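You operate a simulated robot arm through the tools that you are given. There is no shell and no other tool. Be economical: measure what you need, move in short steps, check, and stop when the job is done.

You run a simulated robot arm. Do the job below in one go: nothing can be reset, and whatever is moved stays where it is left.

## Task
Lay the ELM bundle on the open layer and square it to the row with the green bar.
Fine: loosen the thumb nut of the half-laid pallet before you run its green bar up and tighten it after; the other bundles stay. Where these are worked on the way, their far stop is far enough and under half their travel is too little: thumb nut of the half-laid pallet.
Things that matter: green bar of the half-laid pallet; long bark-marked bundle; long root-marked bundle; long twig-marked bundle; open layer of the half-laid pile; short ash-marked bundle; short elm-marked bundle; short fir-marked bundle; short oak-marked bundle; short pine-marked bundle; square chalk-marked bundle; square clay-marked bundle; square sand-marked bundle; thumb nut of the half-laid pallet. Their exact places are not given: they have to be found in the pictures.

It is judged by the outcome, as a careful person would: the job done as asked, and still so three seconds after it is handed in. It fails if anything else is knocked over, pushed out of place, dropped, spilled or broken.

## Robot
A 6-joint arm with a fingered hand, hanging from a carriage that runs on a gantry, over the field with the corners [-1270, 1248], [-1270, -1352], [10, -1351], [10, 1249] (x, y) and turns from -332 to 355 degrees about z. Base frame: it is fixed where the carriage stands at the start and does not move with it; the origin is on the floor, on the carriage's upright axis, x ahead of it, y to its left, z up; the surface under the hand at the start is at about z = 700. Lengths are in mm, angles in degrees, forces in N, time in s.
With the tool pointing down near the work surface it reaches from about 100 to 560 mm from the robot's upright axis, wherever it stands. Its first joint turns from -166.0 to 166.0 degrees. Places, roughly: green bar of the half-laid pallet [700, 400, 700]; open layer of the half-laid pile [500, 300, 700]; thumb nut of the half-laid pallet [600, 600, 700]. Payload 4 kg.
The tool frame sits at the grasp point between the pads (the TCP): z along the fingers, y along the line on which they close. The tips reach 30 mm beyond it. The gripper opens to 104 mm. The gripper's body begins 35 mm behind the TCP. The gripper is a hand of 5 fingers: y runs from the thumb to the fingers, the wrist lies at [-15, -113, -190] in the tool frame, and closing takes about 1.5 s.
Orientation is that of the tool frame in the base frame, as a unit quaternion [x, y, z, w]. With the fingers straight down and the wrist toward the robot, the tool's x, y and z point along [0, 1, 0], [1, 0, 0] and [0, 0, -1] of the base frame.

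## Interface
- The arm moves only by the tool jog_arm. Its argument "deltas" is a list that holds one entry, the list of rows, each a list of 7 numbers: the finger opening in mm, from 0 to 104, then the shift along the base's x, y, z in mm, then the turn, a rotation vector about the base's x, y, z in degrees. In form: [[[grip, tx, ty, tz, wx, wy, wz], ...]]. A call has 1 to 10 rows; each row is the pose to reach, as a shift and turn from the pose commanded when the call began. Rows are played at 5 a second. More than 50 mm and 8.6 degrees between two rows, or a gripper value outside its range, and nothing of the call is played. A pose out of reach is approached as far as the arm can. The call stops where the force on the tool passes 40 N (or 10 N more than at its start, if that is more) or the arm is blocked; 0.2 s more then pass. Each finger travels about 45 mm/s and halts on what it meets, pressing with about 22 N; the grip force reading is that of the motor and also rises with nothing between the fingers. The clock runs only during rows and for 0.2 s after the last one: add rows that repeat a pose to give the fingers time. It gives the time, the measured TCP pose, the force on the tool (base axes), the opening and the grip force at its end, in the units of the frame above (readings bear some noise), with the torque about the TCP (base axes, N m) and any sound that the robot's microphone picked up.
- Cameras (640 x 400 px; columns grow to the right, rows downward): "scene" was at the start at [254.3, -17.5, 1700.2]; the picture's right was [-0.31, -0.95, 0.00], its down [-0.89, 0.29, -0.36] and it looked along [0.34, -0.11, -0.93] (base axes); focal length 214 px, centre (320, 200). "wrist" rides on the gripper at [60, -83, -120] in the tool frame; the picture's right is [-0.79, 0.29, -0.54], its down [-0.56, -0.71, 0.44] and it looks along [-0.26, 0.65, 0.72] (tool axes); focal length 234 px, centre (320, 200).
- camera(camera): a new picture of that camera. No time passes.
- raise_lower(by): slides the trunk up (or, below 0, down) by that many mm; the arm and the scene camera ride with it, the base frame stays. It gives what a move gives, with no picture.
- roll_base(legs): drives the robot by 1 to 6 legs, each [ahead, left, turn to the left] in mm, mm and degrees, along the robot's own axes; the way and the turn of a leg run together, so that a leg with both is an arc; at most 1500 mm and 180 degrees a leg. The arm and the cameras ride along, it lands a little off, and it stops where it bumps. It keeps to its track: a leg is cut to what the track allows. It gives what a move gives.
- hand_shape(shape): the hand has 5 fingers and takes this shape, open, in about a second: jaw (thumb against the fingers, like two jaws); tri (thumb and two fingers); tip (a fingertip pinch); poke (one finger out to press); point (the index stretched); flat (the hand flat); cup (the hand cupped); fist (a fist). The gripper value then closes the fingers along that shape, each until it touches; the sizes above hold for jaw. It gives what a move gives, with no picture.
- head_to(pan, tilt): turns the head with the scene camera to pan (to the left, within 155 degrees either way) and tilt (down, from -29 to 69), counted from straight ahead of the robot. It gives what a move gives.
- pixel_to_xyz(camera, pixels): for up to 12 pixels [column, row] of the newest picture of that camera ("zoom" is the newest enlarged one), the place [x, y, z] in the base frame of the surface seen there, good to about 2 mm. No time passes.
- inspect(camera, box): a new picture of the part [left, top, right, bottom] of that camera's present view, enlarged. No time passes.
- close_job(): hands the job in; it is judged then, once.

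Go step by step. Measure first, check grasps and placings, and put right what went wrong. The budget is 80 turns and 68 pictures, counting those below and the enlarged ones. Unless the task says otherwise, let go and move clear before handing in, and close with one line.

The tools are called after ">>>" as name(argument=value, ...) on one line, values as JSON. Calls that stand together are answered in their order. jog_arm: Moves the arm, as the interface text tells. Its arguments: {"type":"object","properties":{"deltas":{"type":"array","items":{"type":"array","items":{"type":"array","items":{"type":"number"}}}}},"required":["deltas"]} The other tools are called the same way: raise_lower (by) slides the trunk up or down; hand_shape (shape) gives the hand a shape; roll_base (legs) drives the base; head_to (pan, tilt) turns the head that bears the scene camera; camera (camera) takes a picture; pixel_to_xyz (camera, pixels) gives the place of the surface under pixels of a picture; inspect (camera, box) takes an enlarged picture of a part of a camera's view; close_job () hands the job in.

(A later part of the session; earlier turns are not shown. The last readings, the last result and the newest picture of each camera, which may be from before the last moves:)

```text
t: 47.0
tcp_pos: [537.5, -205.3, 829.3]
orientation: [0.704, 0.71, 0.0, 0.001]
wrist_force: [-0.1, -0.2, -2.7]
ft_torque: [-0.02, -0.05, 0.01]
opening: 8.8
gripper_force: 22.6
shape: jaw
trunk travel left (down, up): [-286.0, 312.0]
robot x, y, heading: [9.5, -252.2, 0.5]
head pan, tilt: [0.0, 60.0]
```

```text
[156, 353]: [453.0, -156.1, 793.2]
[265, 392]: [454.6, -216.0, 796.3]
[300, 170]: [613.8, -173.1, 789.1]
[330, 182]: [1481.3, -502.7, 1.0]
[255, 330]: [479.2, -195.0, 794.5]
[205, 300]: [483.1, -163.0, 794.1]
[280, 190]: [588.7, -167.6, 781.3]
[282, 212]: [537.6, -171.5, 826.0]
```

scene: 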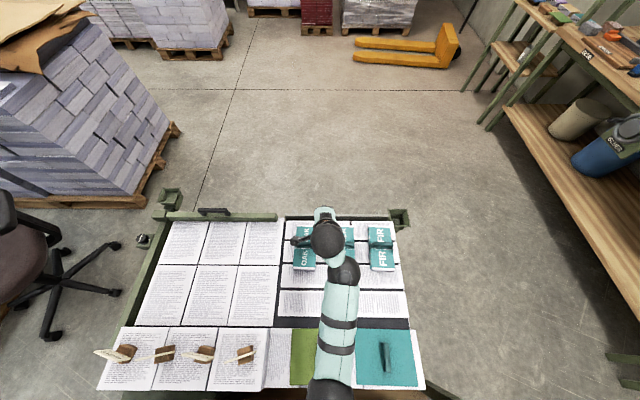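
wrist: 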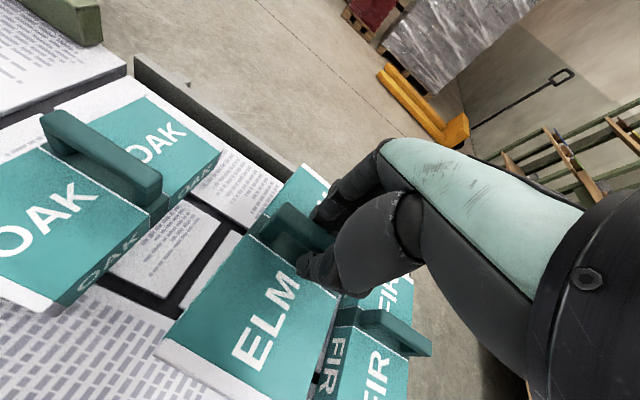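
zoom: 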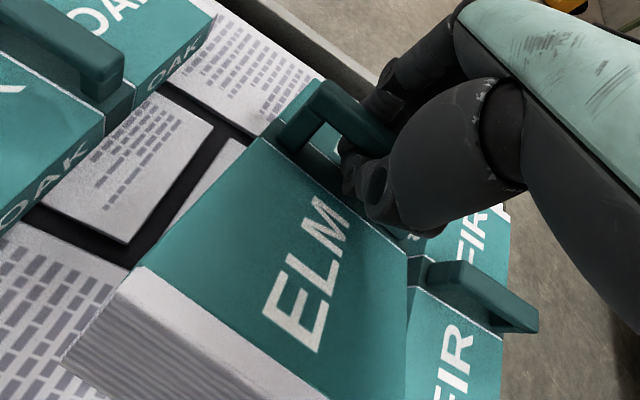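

Held firmly now (22.6 N) and nearly level. I'll lift to about z 900, then drive left to the open layer.

>>> jog_arm(deltas=[[[0, 0, 0, 25, 0, 0, 0], [0, 0, 0, 50, 0, 0, 0], [0, 0, 0, 80, 0, 0, 0], [0, -40, 0, 80, 0, 0, 0], [0, -80, 0, 80, 0, 0, 0], [0, -80, 0, 80, 0, 0, 0]]])

>>> roll_base(legs=[[0, 555, 0]])

>>> camera(camera="wrist")

>>> camera(camera="scene")

```text
t: 48.4
tcp_pos: [464.2, -202.4, 897.0]
orientation: [0.704, 0.71, 0.002, 0.002]
wrist_force: [0.3, -0.3, -3.2]
ft_torque: [-0.03, -0.06, -0.04]
opening: 8.8
gripper_force: 21.8
shape: jaw
out of reach, approached as far as the arm can: row 5, 6
trunk travel left (down, up): [-286.0, 312.0]
robot x, y, heading: [7.2, -248.0, 0.7]
head pan, tilt: [0.0, 60.0]
```

```text
t: 51.6
tcp_pos: [453.9, 366.7, 898.7]
orientation: [0.7, 0.714, 0.001, 0.001]
wrist_force: [0.3, 0.5, -3.6]
ft_torque: [-0.01, -0.03, 0.02]
opening: 8.7
gripper_force: 21.7
shape: jaw
trunk travel left (down, up): [-286.0, 312.0]
robot x, y, heading: [-0.4, 312.0, 1.1]
head pan, tilt: [0.0, 60.0]
```

```text
36 pictures are left
```

wrist: 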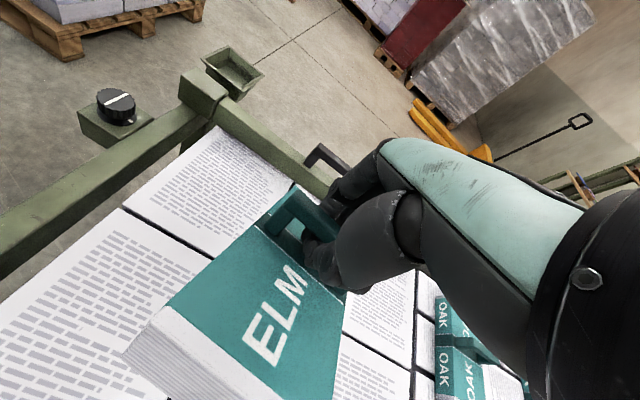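

```text
35 pictures are left
```

scene: 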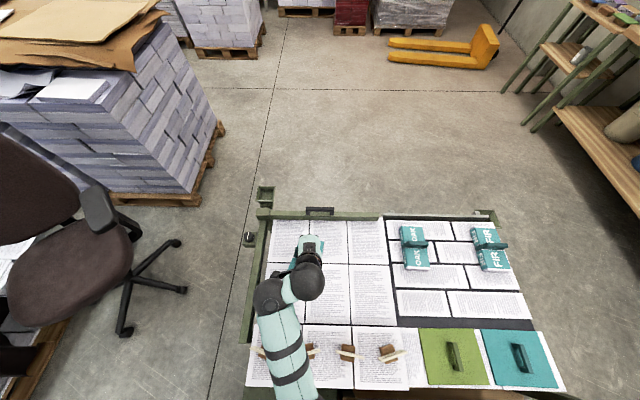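

The bundle is held over the open layer at (454,367,899), yaw about +1°. I'll measure the bar handle and the row's far edge before choosing the landing place.

>>> pixel_to_xyz(camera="scene", pixels=[[310, 208], [320, 208], [332, 208], [320, 215], [270, 215], [375, 216], [335, 323], [335, 328], [370, 326], [390, 326], [300, 322], [340, 300]])

>>> inspect(camera="scene", box=[230, 180, 430, 310])

```text
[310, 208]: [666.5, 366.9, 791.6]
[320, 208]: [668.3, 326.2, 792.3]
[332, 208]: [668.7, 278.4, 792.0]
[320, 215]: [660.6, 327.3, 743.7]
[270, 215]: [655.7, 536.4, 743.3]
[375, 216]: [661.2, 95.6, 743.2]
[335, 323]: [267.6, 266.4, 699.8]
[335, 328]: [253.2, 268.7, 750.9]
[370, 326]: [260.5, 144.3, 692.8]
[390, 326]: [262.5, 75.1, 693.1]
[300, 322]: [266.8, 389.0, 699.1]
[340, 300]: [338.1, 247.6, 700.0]
```

```text
3.08 times, centred on (330, 245) of scene
```

zoom: 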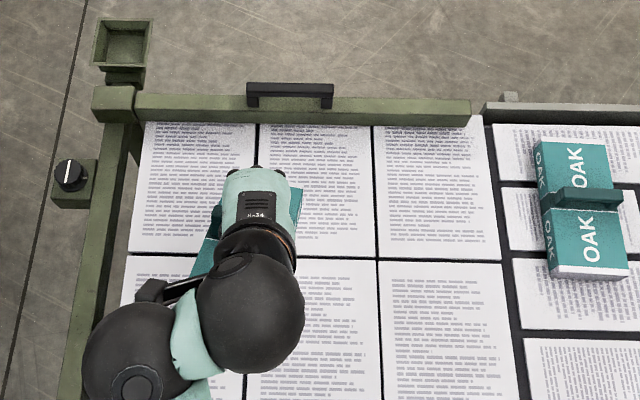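

The handle's centre is (667,325) and the row's far edge is x≈262. The middle column is centred at y≈322, so I'll back the carriage by 82 and shift to y 322, landing the bundle with a small gap to the row.

>>> roll_base(legs=[[-82, -44, -1]])

>>> jog_arm(deltas=[[[0, 0, 0, -20, 0, 0, 0], [0, 0, 0, -50, 0, 0, 0], [0, 0, 0, -80, 0, 0, 0], [0, 0, 0, -80, 0, 0, 0]]])

>>> camera(camera="wrist")

```text
t: 52.7
tcp_pos: [371.5, 313.1, 896.6]
orientation: [0.708, 0.706, 0.0, 0.002]
wrist_force: [0.1, -0.4, -3.9]
ft_torque: [-0.02, -0.06, 0.01]
opening: 8.7
gripper_force: 21.7
shape: jaw
trunk travel left (down, up): [-286.0, 312.0]
robot x, y, heading: [-87.5, 271.5, 0.1]
head pan, tilt: [0.0, 60.0]
```

```text
t: 53.7
tcp_pos: [372.7, 313.1, 817.9]
orientation: [0.708, 0.707, 0.002, 0.003]
wrist_force: [-0.1, 0.5, -2.2]
ft_torque: [0.0, -0.01, 0.0]
opening: 8.9
gripper_force: 21.4
shape: jaw
out of reach, approached as far as the arm can: row 1
trunk travel left (down, up): [-286.0, 312.0]
robot x, y, heading: [-81.4, 270.7, 0.2]
head pan, tilt: [0.0, 60.0]
```

```text
33 pictures are left
```

wrist: 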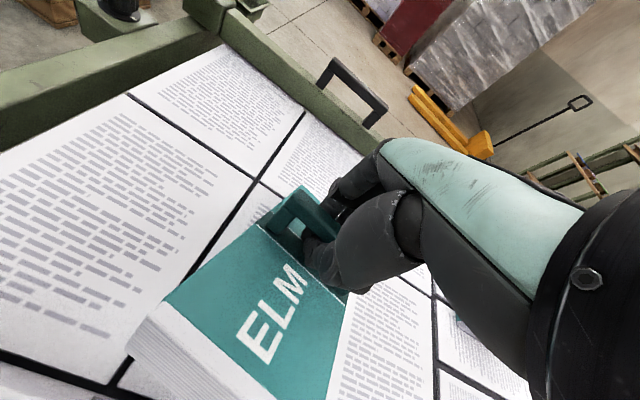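

I'll shift +8 in y and lower to contact (expected at TCP z≈771).

>>> jog_arm(deltas=[[[0, 0, 8, -15, 0, 0, 0], [0, 0, 8, -30, 0, 0, 0], [0, 0, 8, -39, 0, 0, 0], [0, 0, 8, -43, 0, 0, 0], [0, 0, 8, -46, 0, 0, 0], [0, 0, 8, -48, 0, 0, 0], [0, 0, 8, -48, 0, 0, 0]]])

>>> camera(camera="wrist")

>>> pixel_to_xyz(camera="wrist", pixels=[[133, 340], [230, 390], [200, 300], [255, 240], [230, 365], [160, 375], [100, 380], [60, 395]])

```text
t: 55.3
tcp_pos: [373.0, 321.5, 768.4]
orientation: [0.708, 0.706, 0.002, 0.002]
wrist_force: [-3.0, -1.0, 6.3]
ft_torque: [0.17, -0.68, 0.01]
opening: 11.3
gripper_force: 22.7
shape: jaw
trunk travel left (down, up): [-286.0, 312.0]
robot x, y, heading: [-85.6, 268.9, -0.2]
head pan, tilt: [0.0, 60.0]
```

```text
32 pictures are left
```

wrist: 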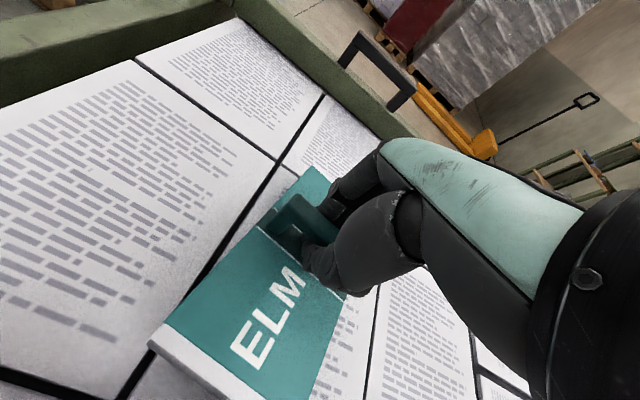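

```text
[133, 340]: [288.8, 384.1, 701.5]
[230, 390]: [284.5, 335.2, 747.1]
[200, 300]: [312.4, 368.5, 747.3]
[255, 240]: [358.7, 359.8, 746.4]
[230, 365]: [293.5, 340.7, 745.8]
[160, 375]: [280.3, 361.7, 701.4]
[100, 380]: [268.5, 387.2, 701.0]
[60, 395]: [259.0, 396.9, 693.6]
```

Contact made (6 N), but the near end is still ~10 mm high (z 747 against 737). I'll press down a few mm more so it levels, then check.

>>> jog_arm(deltas=[[[0, 0, 0, -2, 0, 0, 0], [0, 0, 0, -4, 0, 0, 0], [0, 0, 0, -5, 0, 0, 0], [0, 0, 0, -5, 0, 0, 0], [0, 0, 0, -5, 0, 0, 0]]])

>>> pixel_to_xyz(camera="wrist", pixels=[[230, 390], [200, 300]])

>>> camera(camera="wrist")

>>> pixel_to_xyz(camera="wrist", pixels=[[230, 380], [200, 300], [255, 240], [310, 180]])

```text
t: 56.5
tcp_pos: [371.8, 321.1, 763.4]
orientation: [0.708, 0.706, 0.001, 0.003]
wrist_force: [-2.3, 0.1, 5.1]
ft_torque: [0.14, -0.52, 0.1]
opening: 10.1
gripper_force: 22.4
shape: jaw
trunk travel left (down, up): [-286.0, 312.0]
robot x, y, heading: [-86.4, 267.5, 0.0]
head pan, tilt: [0.0, 60.0]
```

```text
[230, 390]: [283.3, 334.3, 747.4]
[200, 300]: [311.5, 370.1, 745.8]
```

```text
31 pictures are left
```

wrist: 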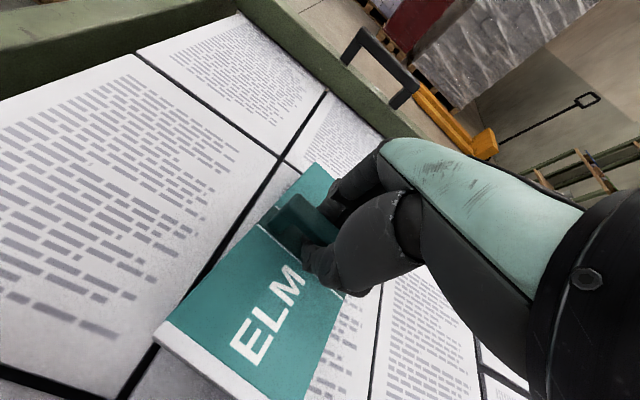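

```text
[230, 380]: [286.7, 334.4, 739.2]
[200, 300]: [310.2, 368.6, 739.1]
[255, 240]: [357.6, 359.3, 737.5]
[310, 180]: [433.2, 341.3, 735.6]
```

Level now (737±2 along its length). I'll open the hand wide in place and rise.

>>> jog_arm(deltas=[[[20, 0, 0, 0, 0, 0, 0], [40, 0, 0, 1, 0, 0, 0], [60, 0, 0, 2, 0, 0, 0], [70, 0, 0, 3, 0, 0, 0], [70, 0, 0, 3, 0, 0, 0], [70, 0, 0, 20, 0, 0, 0], [70, 0, 0, 50, 0, 0, 0], [70, 0, 0, 90, 0, 0, 0], [70, 0, 0, 130, 0, 0, 0], [70, 0, 0, 130, 0, 0, 0]]])

>>> camera(camera="wrist")

>>> pixel_to_xyz(camera="wrist", pixels=[[230, 380], [200, 300], [255, 240], [310, 180]])

```text
t: 58.7
tcp_pos: [369.8, 319.9, 892.4]
orientation: [0.706, 0.708, 0.001, 0.001]
wrist_force: [0.0, 0.0, 0.0]
ft_torque: [0.0, 0.03, 0.02]
opening: 69.8
gripper_force: 0.2
shape: jaw
trunk travel left (down, up): [-286.0, 312.0]
robot x, y, heading: [-83.2, 267.9, -0.0]
head pan, tilt: [0.0, 60.0]
```

```text
30 pictures are left
```

wrist: 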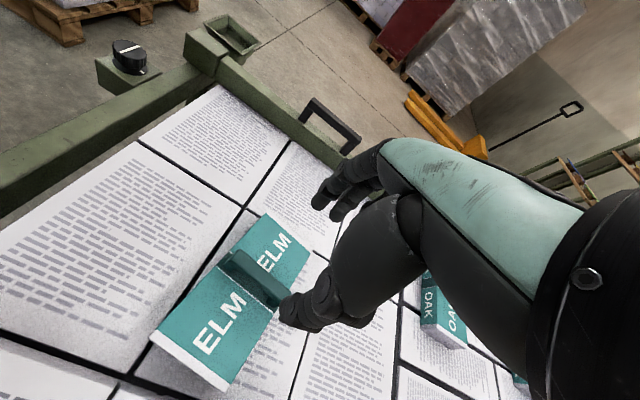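

```text
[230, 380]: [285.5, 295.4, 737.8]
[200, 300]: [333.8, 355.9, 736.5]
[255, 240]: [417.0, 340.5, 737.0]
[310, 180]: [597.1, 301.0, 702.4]
```

ELM lies at x≈285–452, y≈283–363, square and level. Next is the bar handle at (667, 278–372, top 792), so I'll roll to the track's front and reach out with the hand tilted 20° outward, above the handle.

>>> roll_base(legs=[[97, 5, 0]])

>>> jog_arm(deltas=[[[60, 40, 0, 0, 0, -4, 0], [60, 80, 0, 0, 0, -8, 0], [60, 120, 0, 0, 0, -12, 0], [60, 150, 0, -10, 0, -16, 0], [60, 175, 0, -20, 0, -20, 0], [60, 200, 0, -30, 0, -20, 0], [60, 200, 0, -30, 0, -20, 0]]])

>>> camera(camera="wrist")

```text
t: 59.9
tcp_pos: [463.2, 326.6, 890.9]
orientation: [0.706, 0.708, 0.001, 0.002]
wrist_force: [0.4, -0.6, -0.3]
ft_torque: [-0.03, 0.01, 0.01]
opening: 69.9
gripper_force: 0.0
shape: jaw
trunk travel left (down, up): [-286.0, 312.0]
robot x, y, heading: [4.6, 274.9, 0.0]
head pan, tilt: [0.0, 60.0]
```

```text
t: 61.5
tcp_pos: [661.6, 325.8, 861.5]
orientation: [0.696, 0.696, 0.124, 0.125]
wrist_force: [-0.2, 0.6, -0.2]
ft_torque: [0.0, 0.0, 0.0]
opening: 60.3
gripper_force: 0.0
shape: jaw
trunk travel left (down, up): [-286.0, 312.0]
robot x, y, heading: [7.8, 278.6, 0.2]
head pan, tilt: [0.0, 60.0]
```

```text
29 pictures are left
```

wrist: 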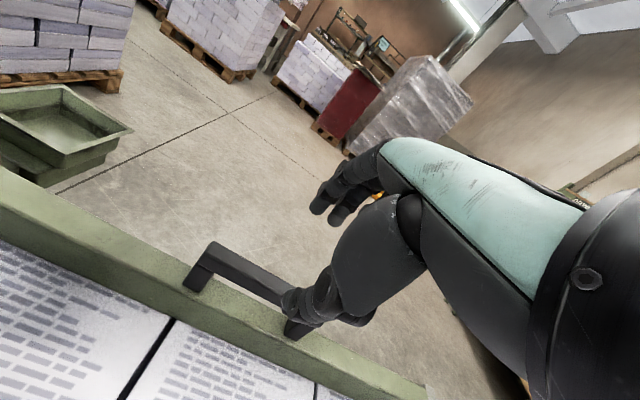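

The reach works. I'll measure the handle from here before descending.

>>> pixel_to_xyz(camera="wrist", pixels=[[213, 246], [240, 262], [265, 277], [280, 287], [195, 278], [240, 273], [207, 248], [150, 290]])

>>> inspect(camera="wrist", box=[150, 200, 390, 380])

```text
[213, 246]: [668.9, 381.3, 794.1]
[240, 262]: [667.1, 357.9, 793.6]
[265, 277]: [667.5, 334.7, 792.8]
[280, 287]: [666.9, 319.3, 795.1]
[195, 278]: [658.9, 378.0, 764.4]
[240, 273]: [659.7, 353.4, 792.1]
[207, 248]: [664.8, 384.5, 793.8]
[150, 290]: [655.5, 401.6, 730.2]
```

```text
2.22 times, centred on (270, 290) of wrist
```

zoom: 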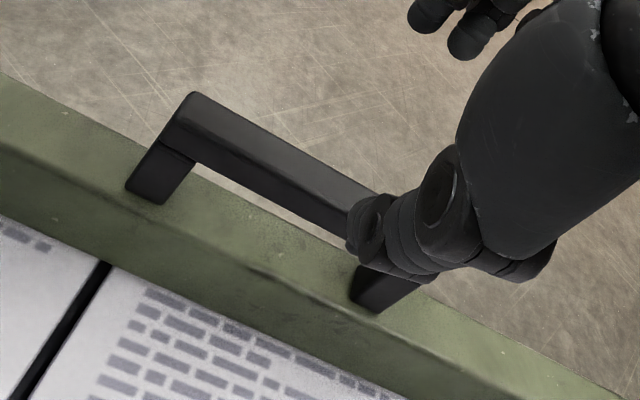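

The handle's crossbar is at x≈665, y 284–383, top z 793. I'll descend with a 50 mm opening and close on it.

>>> jog_arm(deltas=[[[50, 4, 3, -25, 0, 0, 0], [50, 4, 3, -50, 0, 0, 0], [50, 4, 3, -65, 0, 0, 0], [50, 4, 3, -73, 0, 0, 0], [50, 4, 3, -73, 0, 0, 0]]])

>>> jog_arm(deltas=[[[25, 0, 0, 0, 0, 0, 0], [5, 0, 0, 0, 0, 0, 0], [0, 0, 0, 0, 0, 0, 0], [0, 0, 0, 0, 0, 0, 0], [0, 0, 0, 0, 0, 0, 0], [0, 0, 0, 0, 0, 0, 0]]])

>>> camera(camera="wrist")

```text
t: 62.7
tcp_pos: [667.4, 329.2, 787.6]
orientation: [0.696, 0.696, 0.124, 0.125]
wrist_force: [0.1, -0.5, -0.5]
ft_torque: [0.01, 0.03, 0.01]
opening: 50.4
gripper_force: 0.0
shape: jaw
trunk travel left (down, up): [-286.0, 312.0]
robot x, y, heading: [5.2, 274.1, 0.4]
head pan, tilt: [0.0, 60.0]
```

```text
t: 64.1
tcp_pos: [665.3, 328.8, 785.0]
orientation: [0.696, 0.696, 0.123, 0.124]
wrist_force: [2.8, -0.2, -9.4]
ft_torque: [-0.07, -0.12, 0.14]
opening: 3.6
gripper_force: 22.1
shape: jaw
trunk travel left (down, up): [-286.0, 312.0]
robot x, y, heading: [4.1, 275.9, 0.5]
head pan, tilt: [0.0, 60.0]
```

```text
27 pictures are left
```

wrist: 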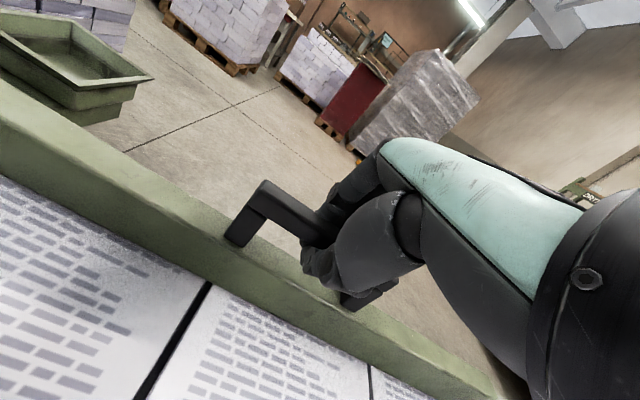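

The hand has closed around the handle. I'll pull the bar slowly toward the row and watch the force.

>>> jog_arm(deltas=[[[0, -8, 0, 0, 0, 0, 0], [0, -16, 0, 0, 0, 0, 0], [0, -24, 0, 0, 0, 0, 0], [0, -32, 0, 0, 0, 0, 0], [0, -40, 0, 0, 0, 0, 0], [0, -50, 0, 0, 0, 0, 0], [0, -60, 0, 0, 0, 0, 0]]])

>>> camera(camera="wrist")

```text
t: 65.7
tcp_pos: [605.2, 329.0, 787.1]
orientation: [0.696, 0.696, 0.123, 0.123]
wrist_force: [-0.2, -1.6, -16.1]
ft_torque: [0.0, -0.04, 0.1]
opening: 3.9
gripper_force: 22.1
shape: jaw
trunk travel left (down, up): [-286.0, 312.0]
robot x, y, heading: [5.3, 279.0, 0.1]
head pan, tilt: [0.0, 60.0]
```

```text
26 pictures are left
```

wrist: 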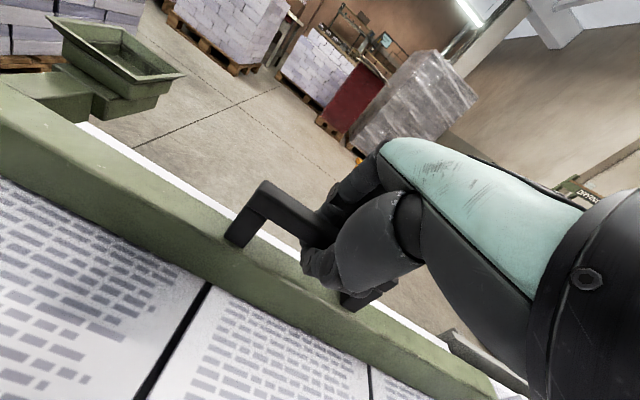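

The bar slides freely with the hand. I'll ease the upward pull by 2 mm and carry on.

>>> jog_arm(deltas=[[[0, -8, 0, -2, 0, 0, 0], [0, -20, 0, -2, 0, 0, 0], [0, -32, 0, -2, 0, 0, 0], [0, -44, 0, -2, 0, 0, 0], [0, -56, 0, -2, 0, 0, 0], [0, -68, 0, -2, 0, 0, 0], [0, -80, 0, -2, 0, 0, 0], [0, -92, 0, -2, 0, 0, 0], [0, -105, 0, -2, 0, 0, 0]]])

>>> camera(camera="wrist")

```text
t: 67.7
tcp_pos: [501.8, 328.3, 785.5]
orientation: [0.696, 0.697, 0.123, 0.125]
wrist_force: [-1.4, -1.6, -9.8]
ft_torque: [-0.07, -0.03, 0.08]
opening: 4.1
gripper_force: 21.4
shape: jaw
trunk travel left (down, up): [-286.0, 312.0]
robot x, y, heading: [7.9, 276.6, 0.3]
head pan, tilt: [0.0, 60.0]
```

```text
25 pictures are left
```

wrist: 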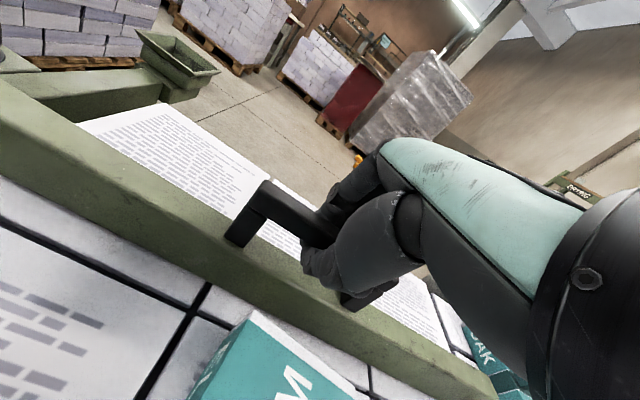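

The bar's face is now about 34 mm from ELM. I'll advance in small steps, stopping short of the row, and then measure the remaining gap.

>>> jog_arm(deltas=[[[0, -8, 0, -1, 0, 0, 0], [0, -16, 0, -1, 0, 0, 0], [0, -24, 0, -1, 0, 0, 0], [0, -32, 0, -1, 0, 0, 0], [0, -37, 0, -1, 0, 0, 0], [0, -37, 0, -1, 0, 0, 0]]])

>>> head_to(pan=12, tilt=69)

>>> camera(camera="scene")

>>> camera(camera="wrist")

```text
t: 69.1
tcp_pos: [467.2, 328.5, 786.1]
orientation: [0.695, 0.697, 0.124, 0.125]
wrist_force: [3.8, 1.5, -13.3]
ft_torque: [-0.01, -0.04, 0.15]
opening: 4.2
gripper_force: 21.5
shape: jaw
trunk travel left (down, up): [-286.0, 312.0]
robot x, y, heading: [5.7, 275.0, 0.3]
head pan, tilt: [0.0, 60.0]
```

```text
t: 69.8
tcp_pos: [465.8, 328.7, 785.1]
orientation: [0.696, 0.697, 0.124, 0.125]
wrist_force: [3.6, 1.0, -12.6]
ft_torque: [0.02, -0.01, 0.18]
opening: 4.1
gripper_force: 22.3
shape: jaw
trunk travel left (down, up): [-286.0, 312.0]
robot x, y, heading: [8.0, 275.8, 0.4]
head pan, tilt: [12.0, 68.8]
```

```text
24 pictures are left
```

scene: 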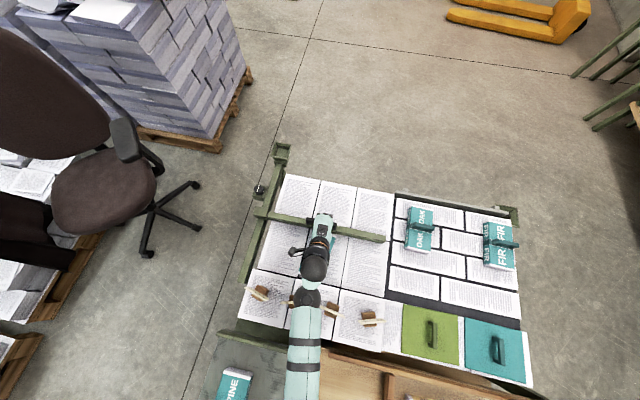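

```text
23 pictures are left
```

wrist: 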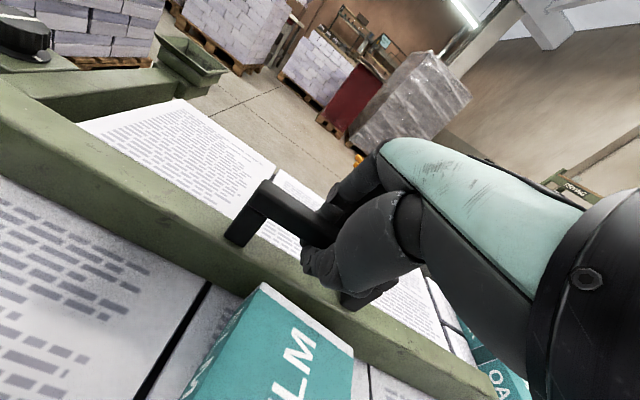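

The bar face is just meeting ELM (Fx≈3.7 N). I'll zoom in on the gap between ELM and the row.

>>> inspect(camera="scene", box=[240, 190, 400, 330])

>>> pixel_to_xyz(camera="wrist", pixels=[[262, 284], [350, 355], [255, 268], [215, 375], [200, 390]])

```text
2.86 times, centred on (320, 260) of scene
```

zoom: 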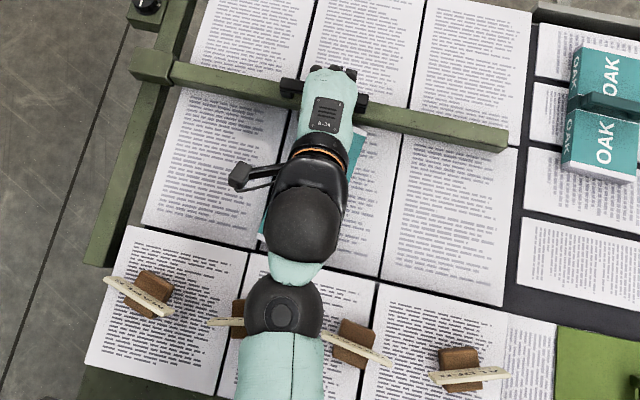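

```text
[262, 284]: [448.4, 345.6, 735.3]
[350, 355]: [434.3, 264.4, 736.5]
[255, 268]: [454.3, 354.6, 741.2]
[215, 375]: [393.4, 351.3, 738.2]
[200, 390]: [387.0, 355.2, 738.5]
```

ELM's far corners are at (448,346) and (434,264), so it sits about 9° askew and the bar is touching its left corner. That is what the bar will square, so I'll push on in 2 mm steps and watch Fx.

>>> jog_arm(deltas=[[[0, -2, 0, 0, 0, 0, 0], [0, -4, 0, 0, 0, 0, 0], [0, -6, 0, 0, 0, 0, 0], [0, -8, 0, 0, 0, 0, 0], [0, -10, 0, 0, 0, 0, 0], [0, -10, 0, 0, 0, 0, 0]]])

>>> camera(camera="wrist")

>>> pixel_to_xyz(camera="wrist", pixels=[[262, 284], [350, 355]])

```text
t: 71.2
tcp_pos: [456.5, 327.5, 786.5]
orientation: [0.696, 0.696, 0.124, 0.125]
wrist_force: [14.4, -0.6, -23.2]
ft_torque: [0.04, -0.1, 0.17]
opening: 3.3
gripper_force: 22.1
shape: jaw
trunk travel left (down, up): [-286.0, 312.0]
robot x, y, heading: [5.8, 277.1, 0.1]
head pan, tilt: [12.0, 68.8]
```

```text
21 pictures are left
```

wrist: 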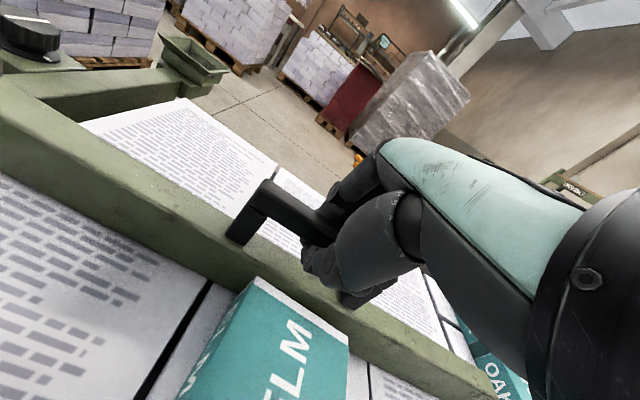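

```text
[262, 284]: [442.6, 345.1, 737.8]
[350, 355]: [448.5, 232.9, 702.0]
```

Fx has risen to 14 N and Fz to −23 N. I'll check from the scene whether the row is still in place and where ELM's near corner is.

>>> inspect(camera="scene", box=[240, 190, 400, 330])

>>> pixel_to_xyz(camera="zoom", pixels=[[260, 240], [262, 225], [240, 262], [240, 250], [355, 275], [385, 292], [440, 303], [365, 130], [350, 195], [170, 240], [490, 135], [220, 80]])

```text
2.86 times, centred on (320, 260) of scene
```

zoom: 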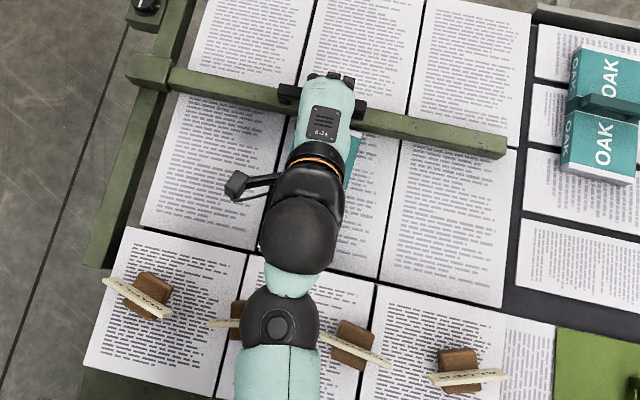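

```text
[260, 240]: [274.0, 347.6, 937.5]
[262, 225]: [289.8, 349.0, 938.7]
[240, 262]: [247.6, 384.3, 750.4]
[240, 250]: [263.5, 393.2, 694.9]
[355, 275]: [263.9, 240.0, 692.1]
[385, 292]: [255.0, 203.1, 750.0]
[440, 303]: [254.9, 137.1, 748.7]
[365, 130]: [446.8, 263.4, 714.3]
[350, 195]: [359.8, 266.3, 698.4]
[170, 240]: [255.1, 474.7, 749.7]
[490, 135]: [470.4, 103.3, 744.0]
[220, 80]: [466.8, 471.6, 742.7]
```

The row hasn't moved (its edge is x≈258–262). I'll ease the upward pull by 4 mm and continue gently.

>>> jog_arm(deltas=[[[0, 0, 0, -2, 0, 0, 0], [0, 0, 0, -4, 0, 0, 0], [0, -2, 0, -4, 0, 0, 0], [0, -4, 0, -4, 0, 0, 0], [0, -4, 0, -4, 0, 0, 0]]])

>>> camera(camera="wrist")

>>> pixel_to_xyz(camera="wrist", pixels=[[260, 282], [345, 350], [100, 235], [290, 335]])

```text
t: 72.4
tcp_pos: [453.7, 328.2, 784.1]
orientation: [0.696, 0.696, 0.125, 0.126]
wrist_force: [17.2, -2.0, -7.1]
ft_torque: [-0.04, -0.13, 0.16]
opening: 3.6
gripper_force: 22.6
shape: jaw
trunk travel left (down, up): [-286.0, 312.0]
robot x, y, heading: [5.6, 276.0, 0.3]
head pan, tilt: [12.0, 68.8]
```

```text
19 pictures are left
```

wrist: 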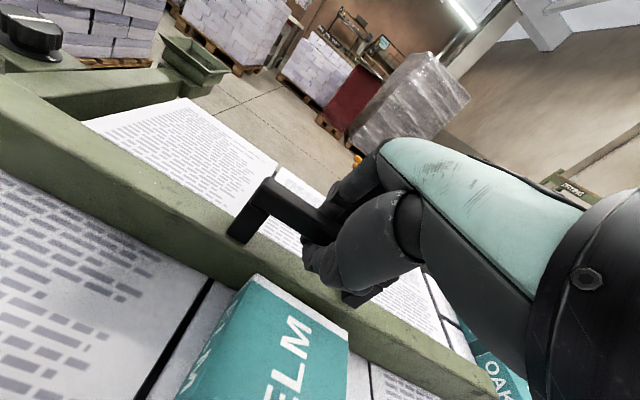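

```text
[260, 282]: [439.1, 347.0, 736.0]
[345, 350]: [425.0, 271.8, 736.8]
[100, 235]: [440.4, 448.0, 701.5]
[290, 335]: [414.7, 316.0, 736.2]
```

ELM is turning (skew down to about 6.5°), with ~11 mm to go by my measurement. I'll continue slowly.

>>> jog_arm(deltas=[[[0, -1.5, 0, 0, 0, 0, 0], [0, -3, 0, 0, 0, 0, 0], [0, -4.5, 0, 0, 0, 0, 0], [0, -6, 0, 0, 0, 0, 0], [0, -6, 0, 0, 0, 0, 0]]])

>>> camera(camera="wrist")

>>> pixel_to_xyz(camera="wrist", pixels=[[258, 280], [345, 349], [80, 225], [290, 335]])

```text
t: 73.6
tcp_pos: [449.0, 329.5, 783.7]
orientation: [0.697, 0.695, 0.124, 0.126]
wrist_force: [13.7, -1.6, -0.8]
ft_torque: [-0.06, -0.11, 0.14]
opening: 3.8
gripper_force: 22.0
shape: jaw
trunk travel left (down, up): [-286.0, 312.0]
robot x, y, heading: [8.4, 280.3, 0.2]
head pan, tilt: [12.0, 68.8]
```

```text
18 pictures are left
```

wrist: 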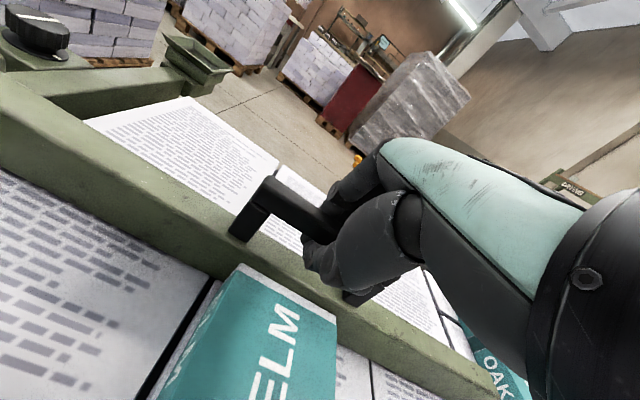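

```text
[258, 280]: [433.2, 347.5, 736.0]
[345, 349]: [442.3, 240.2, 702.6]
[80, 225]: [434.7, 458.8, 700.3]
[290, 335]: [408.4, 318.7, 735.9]
```

ELM's far edge now runs along the bar, from (242,266) to (336,320). I'll measure it for squareness.

>>> pixel_to_xyz(camera="wrist", pixels=[[242, 268], [265, 282], [290, 296], [315, 310], [333, 320], [230, 285], [335, 370], [160, 230]])

>>> inspect(camera="wrist", box=[140, 240, 400, 400])

```text
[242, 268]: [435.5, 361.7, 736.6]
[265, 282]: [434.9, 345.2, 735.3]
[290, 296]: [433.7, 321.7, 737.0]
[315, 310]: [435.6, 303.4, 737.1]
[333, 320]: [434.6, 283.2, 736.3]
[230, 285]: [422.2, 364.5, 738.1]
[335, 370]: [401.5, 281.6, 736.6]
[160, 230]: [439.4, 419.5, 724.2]
```

```text
2.46 times, centred on (270, 320) of wrist
```

zoom: 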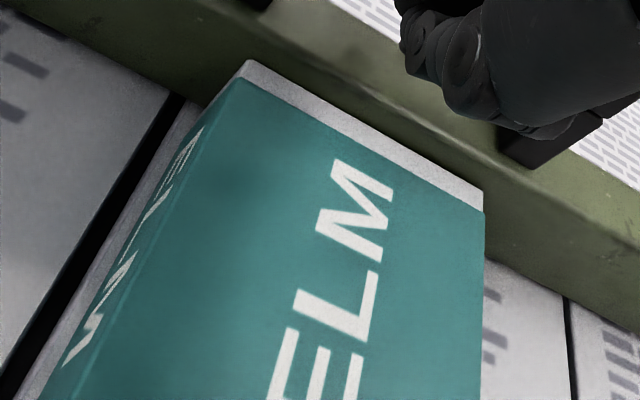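

ELM is square (far edge x = 435 ±1 all along). Its near edge should be at ≈268 against the row at ≈260, so I'll push on in 1 mm steps until it is firmly against the row.

>>> jog_arm(deltas=[[[0, -1, 0, 0, 0, 0, 0], [0, -2, 0, 0, 0, 0, 0], [0, -3, 0, 0, 0, 0, 0], [0, -4, 0, 0, 0, 0, 0], [0, -4, 0, 0, 0, 0, 0]]])

>>> camera(camera="wrist")

>>> pixel_to_xyz(camera="wrist", pixels=[[242, 270], [265, 284], [290, 298], [315, 312], [330, 320]])

```text
t: 74.8
tcp_pos: [445.6, 329.2, 782.1]
orientation: [0.695, 0.696, 0.126, 0.126]
wrist_force: [22.0, -1.4, -0.1]
ft_torque: [-0.04, -0.12, 0.15]
opening: 3.4
gripper_force: 22.5
shape: jaw
trunk travel left (down, up): [-286.0, 312.0]
robot x, y, heading: [10.0, 273.0, 0.2]
head pan, tilt: [12.0, 68.8]
```

```text
16 pictures are left
```

wrist: 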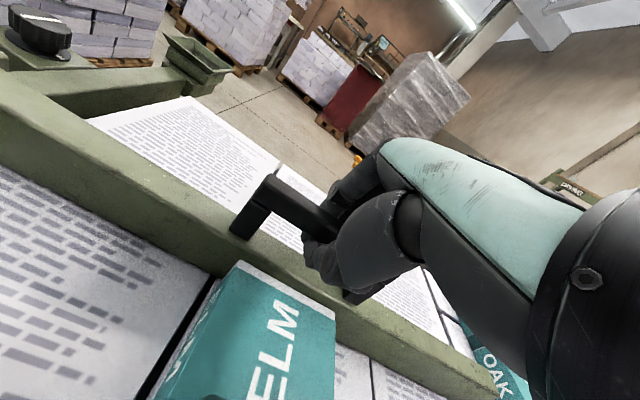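

```text
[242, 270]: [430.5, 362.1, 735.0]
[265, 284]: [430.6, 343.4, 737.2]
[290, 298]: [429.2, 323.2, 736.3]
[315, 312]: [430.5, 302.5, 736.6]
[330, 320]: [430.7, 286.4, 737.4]
```

ELM is still square at x≈430.5 with Fx at 22 N. I'll check the row's edge next to it with a tight zoom before pushing any more.

>>> inspect(camera="scene", box=[290, 260, 370, 310])

>>> pixel_to_xyz(camera="zoom", pixels=[[300, 200], [340, 170], [340, 180], [340, 190], [340, 200], [340, 210], [340, 220], [340, 230], [500, 240], [500, 260], [500, 280], [150, 200]])

```text
8.00 times, centred on (330, 285) of scene
```

zoom: 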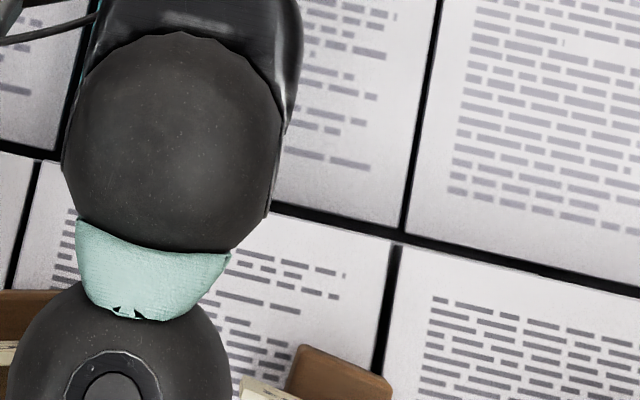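

```text
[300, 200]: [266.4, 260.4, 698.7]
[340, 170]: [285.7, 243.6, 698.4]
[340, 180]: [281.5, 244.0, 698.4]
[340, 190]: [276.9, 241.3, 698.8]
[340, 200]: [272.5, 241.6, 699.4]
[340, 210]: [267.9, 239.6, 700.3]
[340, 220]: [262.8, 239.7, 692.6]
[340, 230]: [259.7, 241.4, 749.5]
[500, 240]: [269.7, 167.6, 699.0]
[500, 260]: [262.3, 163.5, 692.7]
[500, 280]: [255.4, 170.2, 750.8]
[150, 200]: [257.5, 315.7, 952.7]
```

The row's edge is at x≈261 and ELM's near edge at ≈264, so at most ~3 mm remain. I'll push two more small steps and see whether the motion stalls.

>>> jog_arm(deltas=[[[0, -1, 0, 0, 0, 0, 0], [0, -2, 0, 0, 0, 0, 0], [0, -2, 0, 0, 0, 0, 0]]])

>>> inspect(camera="wrist", box=[140, 240, 400, 400])

>>> pixel_to_xyz(camera="wrist", pixels=[[242, 270], [265, 284], [290, 298], [315, 312], [330, 320]])

```text
t: 75.6
tcp_pos: [444.0, 328.2, 784.3]
orientation: [0.695, 0.696, 0.126, 0.127]
wrist_force: [27.7, -0.4, -7.6]
ft_torque: [-0.03, -0.04, 0.22]
opening: 3.3
gripper_force: 22.0
shape: jaw
trunk travel left (down, up): [-286.0, 312.0]
robot x, y, heading: [2.1, 278.6, 0.2]
head pan, tilt: [12.0, 68.8]
```

```text
2.46 times, centred on (270, 320) of wrist
```

zoom: 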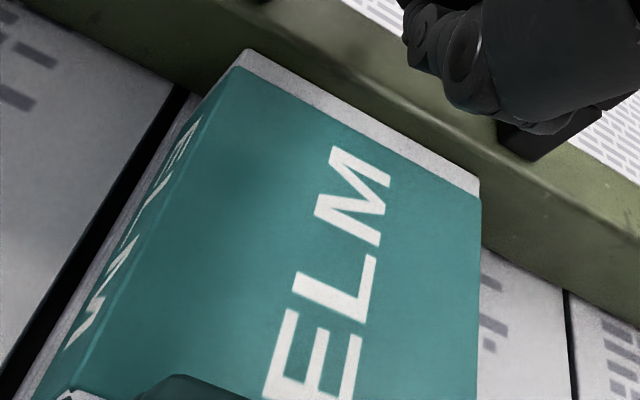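

```text
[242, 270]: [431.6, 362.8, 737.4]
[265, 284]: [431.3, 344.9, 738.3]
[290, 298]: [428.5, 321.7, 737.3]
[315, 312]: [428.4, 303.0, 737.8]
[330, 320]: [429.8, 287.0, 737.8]
```

The motion has stalled with the force up to 28 N while ELM's edge stayed at x≈430, so ELM is squared tight between bar and row. I'll relax the pull, open the hand and rise.

>>> jog_arm(deltas=[[[0, 2, 0, 0, 0, 0, 0], [0, 4, 0, 0, 0, 0, 0], [0, 4, 0, 0, 0, 0, 0]]])

>>> jog_arm(deltas=[[[15, 0, 0, 0, 0, 0, 0], [30, 0, 0, 0, 0, 0, 0], [50, 0, 0, 0, 0, 0, 0], [50, 0, 0, 0, 0, 0, 0], [50, 0, 0, 20, 0, 0, 0], [50, 0, 0, 50, 0, 0, 0], [50, 0, 0, 80, 0, 0, 0], [50, 0, 0, 80, 0, 0, 0]]])

>>> camera(camera="wrist")

```text
t: 76.4
tcp_pos: [446.4, 328.9, 782.7]
orientation: [0.695, 0.697, 0.125, 0.125]
wrist_force: [13.6, -0.5, 1.5]
ft_torque: [0.0, -0.13, 0.11]
opening: 3.3
gripper_force: 22.3
shape: jaw
trunk travel left (down, up): [-286.0, 312.0]
robot x, y, heading: [8.4, 277.4, 0.2]
head pan, tilt: [12.0, 68.8]
```

```text
t: 78.2
tcp_pos: [442.3, 329.7, 865.7]
orientation: [0.696, 0.696, 0.123, 0.125]
wrist_force: [0.4, 0.3, 0.0]
ft_torque: [-0.01, 0.01, 0.02]
opening: 49.6
gripper_force: 0.1
shape: jaw
trunk travel left (down, up): [-286.0, 312.0]
robot x, y, heading: [3.5, 277.1, -0.0]
head pan, tilt: [12.0, 68.8]
```

```text
13 pictures are left
```

wrist: 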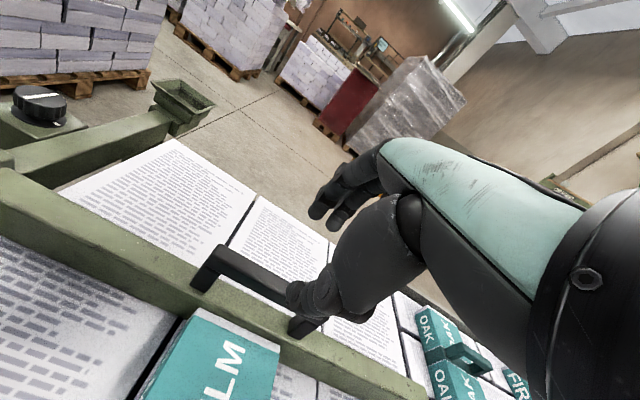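

The hand is clear. I'll drive left to the knob, levelling the hand with a clockwise-ready yaw, and look at ELM from the scene camera on the way.

>>> roll_base(legs=[[0, 344, 0]])

>>> head_to(pan=-30, tilt=66)

>>> inspect(camera="scene", box=[240, 130, 520, 350])

```text
t: 80.4
tcp_pos: [440.1, 665.3, 865.2]
orientation: [0.695, 0.697, 0.124, 0.124]
wrist_force: [0.9, -0.4, 0.7]
ft_torque: [0.0, 0.04, 0.02]
opening: 49.5
gripper_force: 0.2
shape: jaw
trunk travel left (down, up): [-286.0, 312.0]
robot x, y, heading: [4.0, 613.9, 0.6]
head pan, tilt: [12.0, 68.8]
```

```text
t: 81.5
tcp_pos: [441.0, 665.5, 864.7]
orientation: [0.695, 0.697, 0.124, 0.124]
wrist_force: [-0.5, 0.3, -0.1]
ft_torque: [0.02, 0.0, 0.05]
opening: 49.5
gripper_force: 0.0
shape: jaw
trunk travel left (down, up): [-286.0, 312.0]
robot x, y, heading: [6.7, 610.6, 0.6]
head pan, tilt: [-30.0, 66.0]
```

```text
1.82 times, centred on (380, 240) of scene
```

zoom: 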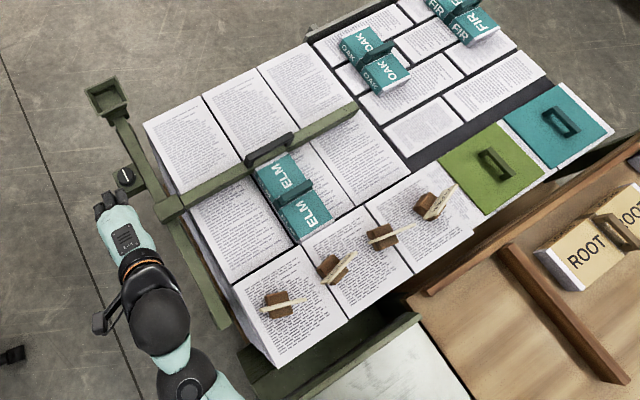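

ELM lies square between the bar and the row. I'll measure its edges and the row's edge.

>>> pixel_to_xyz(camera="zoom", pixels=[[300, 238], [332, 217], [316, 228], [258, 172], [290, 153], [345, 212], [300, 245], [318, 234], [335, 223], [220, 196], [325, 125], [380, 190]])

>>> inspect(camera="scene", box=[330, 195, 420, 275])

```text
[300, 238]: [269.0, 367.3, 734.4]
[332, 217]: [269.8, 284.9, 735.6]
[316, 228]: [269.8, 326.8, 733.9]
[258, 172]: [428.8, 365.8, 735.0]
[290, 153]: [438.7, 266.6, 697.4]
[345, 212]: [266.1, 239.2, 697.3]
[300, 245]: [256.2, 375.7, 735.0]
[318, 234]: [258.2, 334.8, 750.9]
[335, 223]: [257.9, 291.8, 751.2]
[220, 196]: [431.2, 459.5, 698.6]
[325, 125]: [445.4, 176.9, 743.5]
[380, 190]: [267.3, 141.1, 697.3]
```

```text
5.00 times, centred on (375, 235) of scene
```

zoom: 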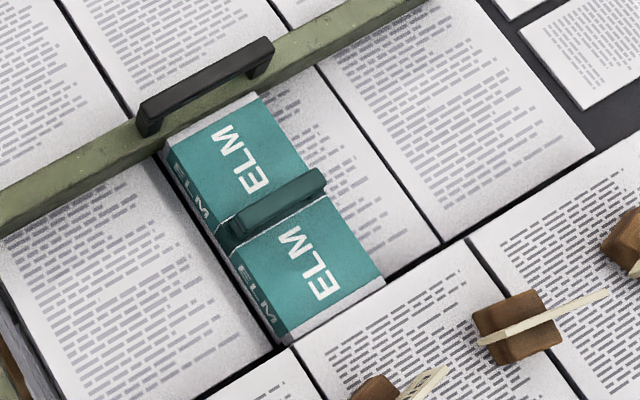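

ELM sits flush between row and bar. Now I'll go to the knob: level the hand, move over it, then pre-turn it counter-clockwise.

>>> jog_arm(deltas=[[[80, 25, -9, 0, 0, 4, 0], [80, 50, -18, 0, 0, 8, 0], [80, 75, -27, 0, 0, 12, 0], [80, 100, -36, -20, 0, 16, 0], [80, 120, -44, -40, 0, 20.3, 0], [80, 127, -44, -65, 0, 20.3, 0], [80, 127, -44, -65, 0, 20.3, 0]]])

>>> jog_arm(deltas=[[[80, 0, 0, 0, 0, 0, 8], [80, 0, 0, 0, 0, 0, 16], [80, 0, 0, 0, 0, 0, 24], [80, 0, 0, 0, 0, 0, 32], [80, 0, 0, 0, 0, 0, 40], [80, 0, 0, 0, 0, 0, 45], [80, 0, 0, 0, 0, 0, 45]]])

>>> camera(camera="wrist")

```text
t: 83.1
tcp_pos: [568.3, 620.3, 799.3]
orientation: [0.706, 0.708, 0.0, -0.001]
wrist_force: [-0.5, -0.2, -0.6]
ft_torque: [-0.01, -0.02, -0.04]
opening: 79.6
gripper_force: 0.1
shape: jaw
trunk travel left (down, up): [-286.0, 312.0]
robot x, y, heading: [3.0, 615.2, 0.6]
head pan, tilt: [-30.0, 66.0]
```

```text
t: 84.7
tcp_pos: [566.7, 621.4, 799.5]
orientation: [0.381, 0.925, 0.001, -0.001]
wrist_force: [-1.0, 0.3, 0.0]
ft_torque: [0.0, 0.0, 0.02]
opening: 79.9
gripper_force: 0.1
shape: jaw
trunk travel left (down, up): [-286.0, 312.0]
robot x, y, heading: [-0.5, 610.9, 0.5]
head pan, tilt: [-30.0, 66.0]
```

```text
10 pictures are left
```

wrist: 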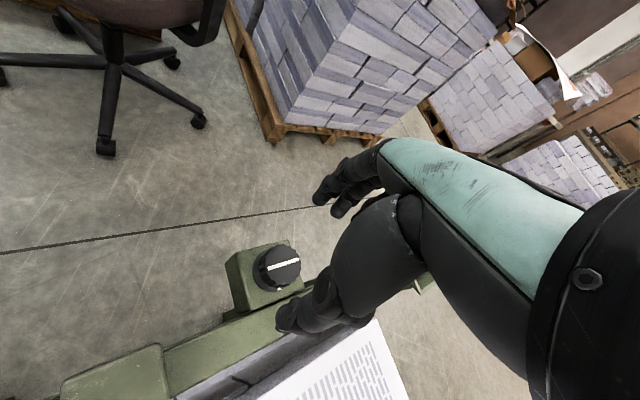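

The hand is over the knob with the pointer visible at (283,265). I'll lower and grip.

>>> jog_arm(deltas=[[[80, 2, 0, -30, 0, 0, 0], [80, 2, 0, -62, 0, 0, 0], [80, 2, 0, -62, 0, 0, 0], [50, 2, 0, -62, 0, 0, 0], [20, 2, 0, -62, 0, 0, 0], [20, 2, 0, -62, 0, 0, 0], [20, 2, 0, -62, 0, 0, 0], [20, 2, 0, -62, 0, 0, 0], [20, 2, 0, -62, 0, 0, 0]]])

```text
t: 86.7
tcp_pos: [567.7, 619.2, 738.5]
orientation: [0.38, 0.925, -0.001, 0.0]
wrist_force: [-1.0, -1.7, -0.4]
ft_torque: [0.02, 0.02, 0.02]
opening: 31.2
gripper_force: 21.5
shape: jaw
trunk travel left (down, up): [-286.0, 312.0]
robot x, y, heading: [5.5, 612.2, 0.6]
head pan, tilt: [-30.0, 66.0]
```

Gripped (opening 31, 21.5 N). I'll turn clockwise to tighten.

>>> jog_arm(deltas=[[[20, 0, 0, 0, 0, 0, -8.5], [20, 0, 0, 0, 0, 0, -17], [20, 0, 0, 0, 0, 0, -25.5], [20, 0, 0, 0, 0, 0, -34], [20, 0, 0, 0, 0, 0, -42.5], [20, 0, 0, 0, 0, 0, -51], [20, 0, 0, 0, 0, 0, -59.5], [20, 0, 0, 0, 0, 0, -68], [20, 0, 0, 0, 0, 0, -76.5], [20, 0, 0, 0, 0, 0, -85]]])

>>> jog_arm(deltas=[[[20, 0, 0, 0, 0, 0, -6], [20, 0, 0, 0, 0, 0, -12], [20, 0, 0, 0, 0, 0, -18], [20, 0, 0, 0, 0, 0, -18]]])

>>> inspect(camera="wrist", box=[180, 160, 440, 340])

```text
t: 88.9
tcp_pos: [569.0, 622.6, 737.0]
orientation: [0.906, 0.423, 0.0, -0.001]
wrist_force: [-7.4, 4.0, 13.8]
ft_torque: [0.14, 0.25, 0.02]
opening: 31.3
gripper_force: 22.3
shape: jaw
trunk travel left (down, up): [-286.0, 312.0]
robot x, y, heading: [5.6, 607.9, 0.5]
head pan, tilt: [-30.0, 66.0]
```

```text
t: 89.9
tcp_pos: [571.4, 624.0, 737.2]
orientation: [0.961, 0.278, 0.0, -0.001]
wrist_force: [-2.3, 7.9, 7.7]
ft_torque: [0.21, 0.06, 0.21]
opening: 31.1
gripper_force: 21.7
shape: jaw
trunk travel left (down, up): [-286.0, 312.0]
robot x, y, heading: [2.7, 609.8, 0.3]
head pan, tilt: [-30.0, 66.0]
```

```text
2.22 times, centred on (310, 250) of wrist
```

zoom: 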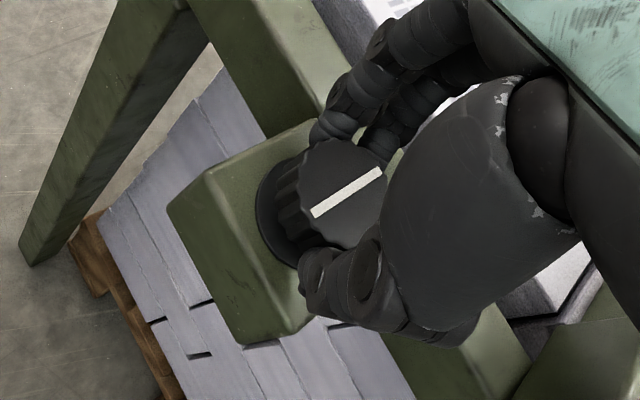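

The hand has turned 102° and a resisting torque is building. I'll let go, rise and check the pointer.

>>> jog_arm(deltas=[[[40, 0, 0, 0, 0, 0, 0], [60, 0, 0, 0, 0, 0, 0], [80, 0, 0, 0, 0, 0, 0], [80, 0, 0, 25, 0, 0, 6], [80, 0, 0, 60, 0, 0, 12], [80, 0, 0, 60, 0, 0, 12]]])

>>> inspect(camera="wrist", box=[200, 200, 360, 320])

```text
t: 91.3
tcp_pos: [569.7, 620.2, 797.7]
orientation: [0.926, 0.377, 0.0, 0.0]
wrist_force: [0.0, -0.2, 0.0]
ft_torque: [-0.03, 0.02, 0.0]
opening: 79.6
gripper_force: 0.1
shape: jaw
trunk travel left (down, up): [-286.0, 312.0]
robot x, y, heading: [2.2, 608.9, 0.2]
head pan, tilt: [-30.0, 66.0]
```

```text
3.33 times, centred on (280, 260) of wrist
```

zoom: 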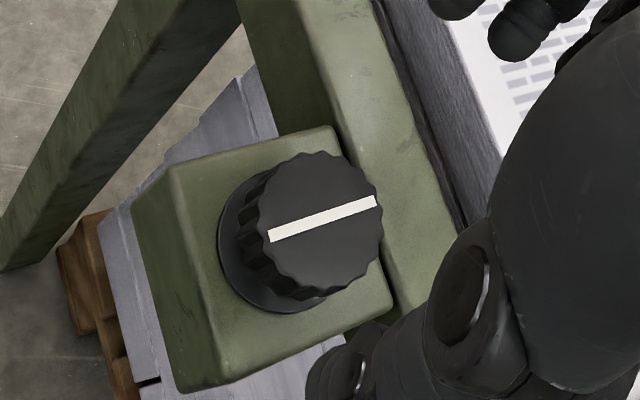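

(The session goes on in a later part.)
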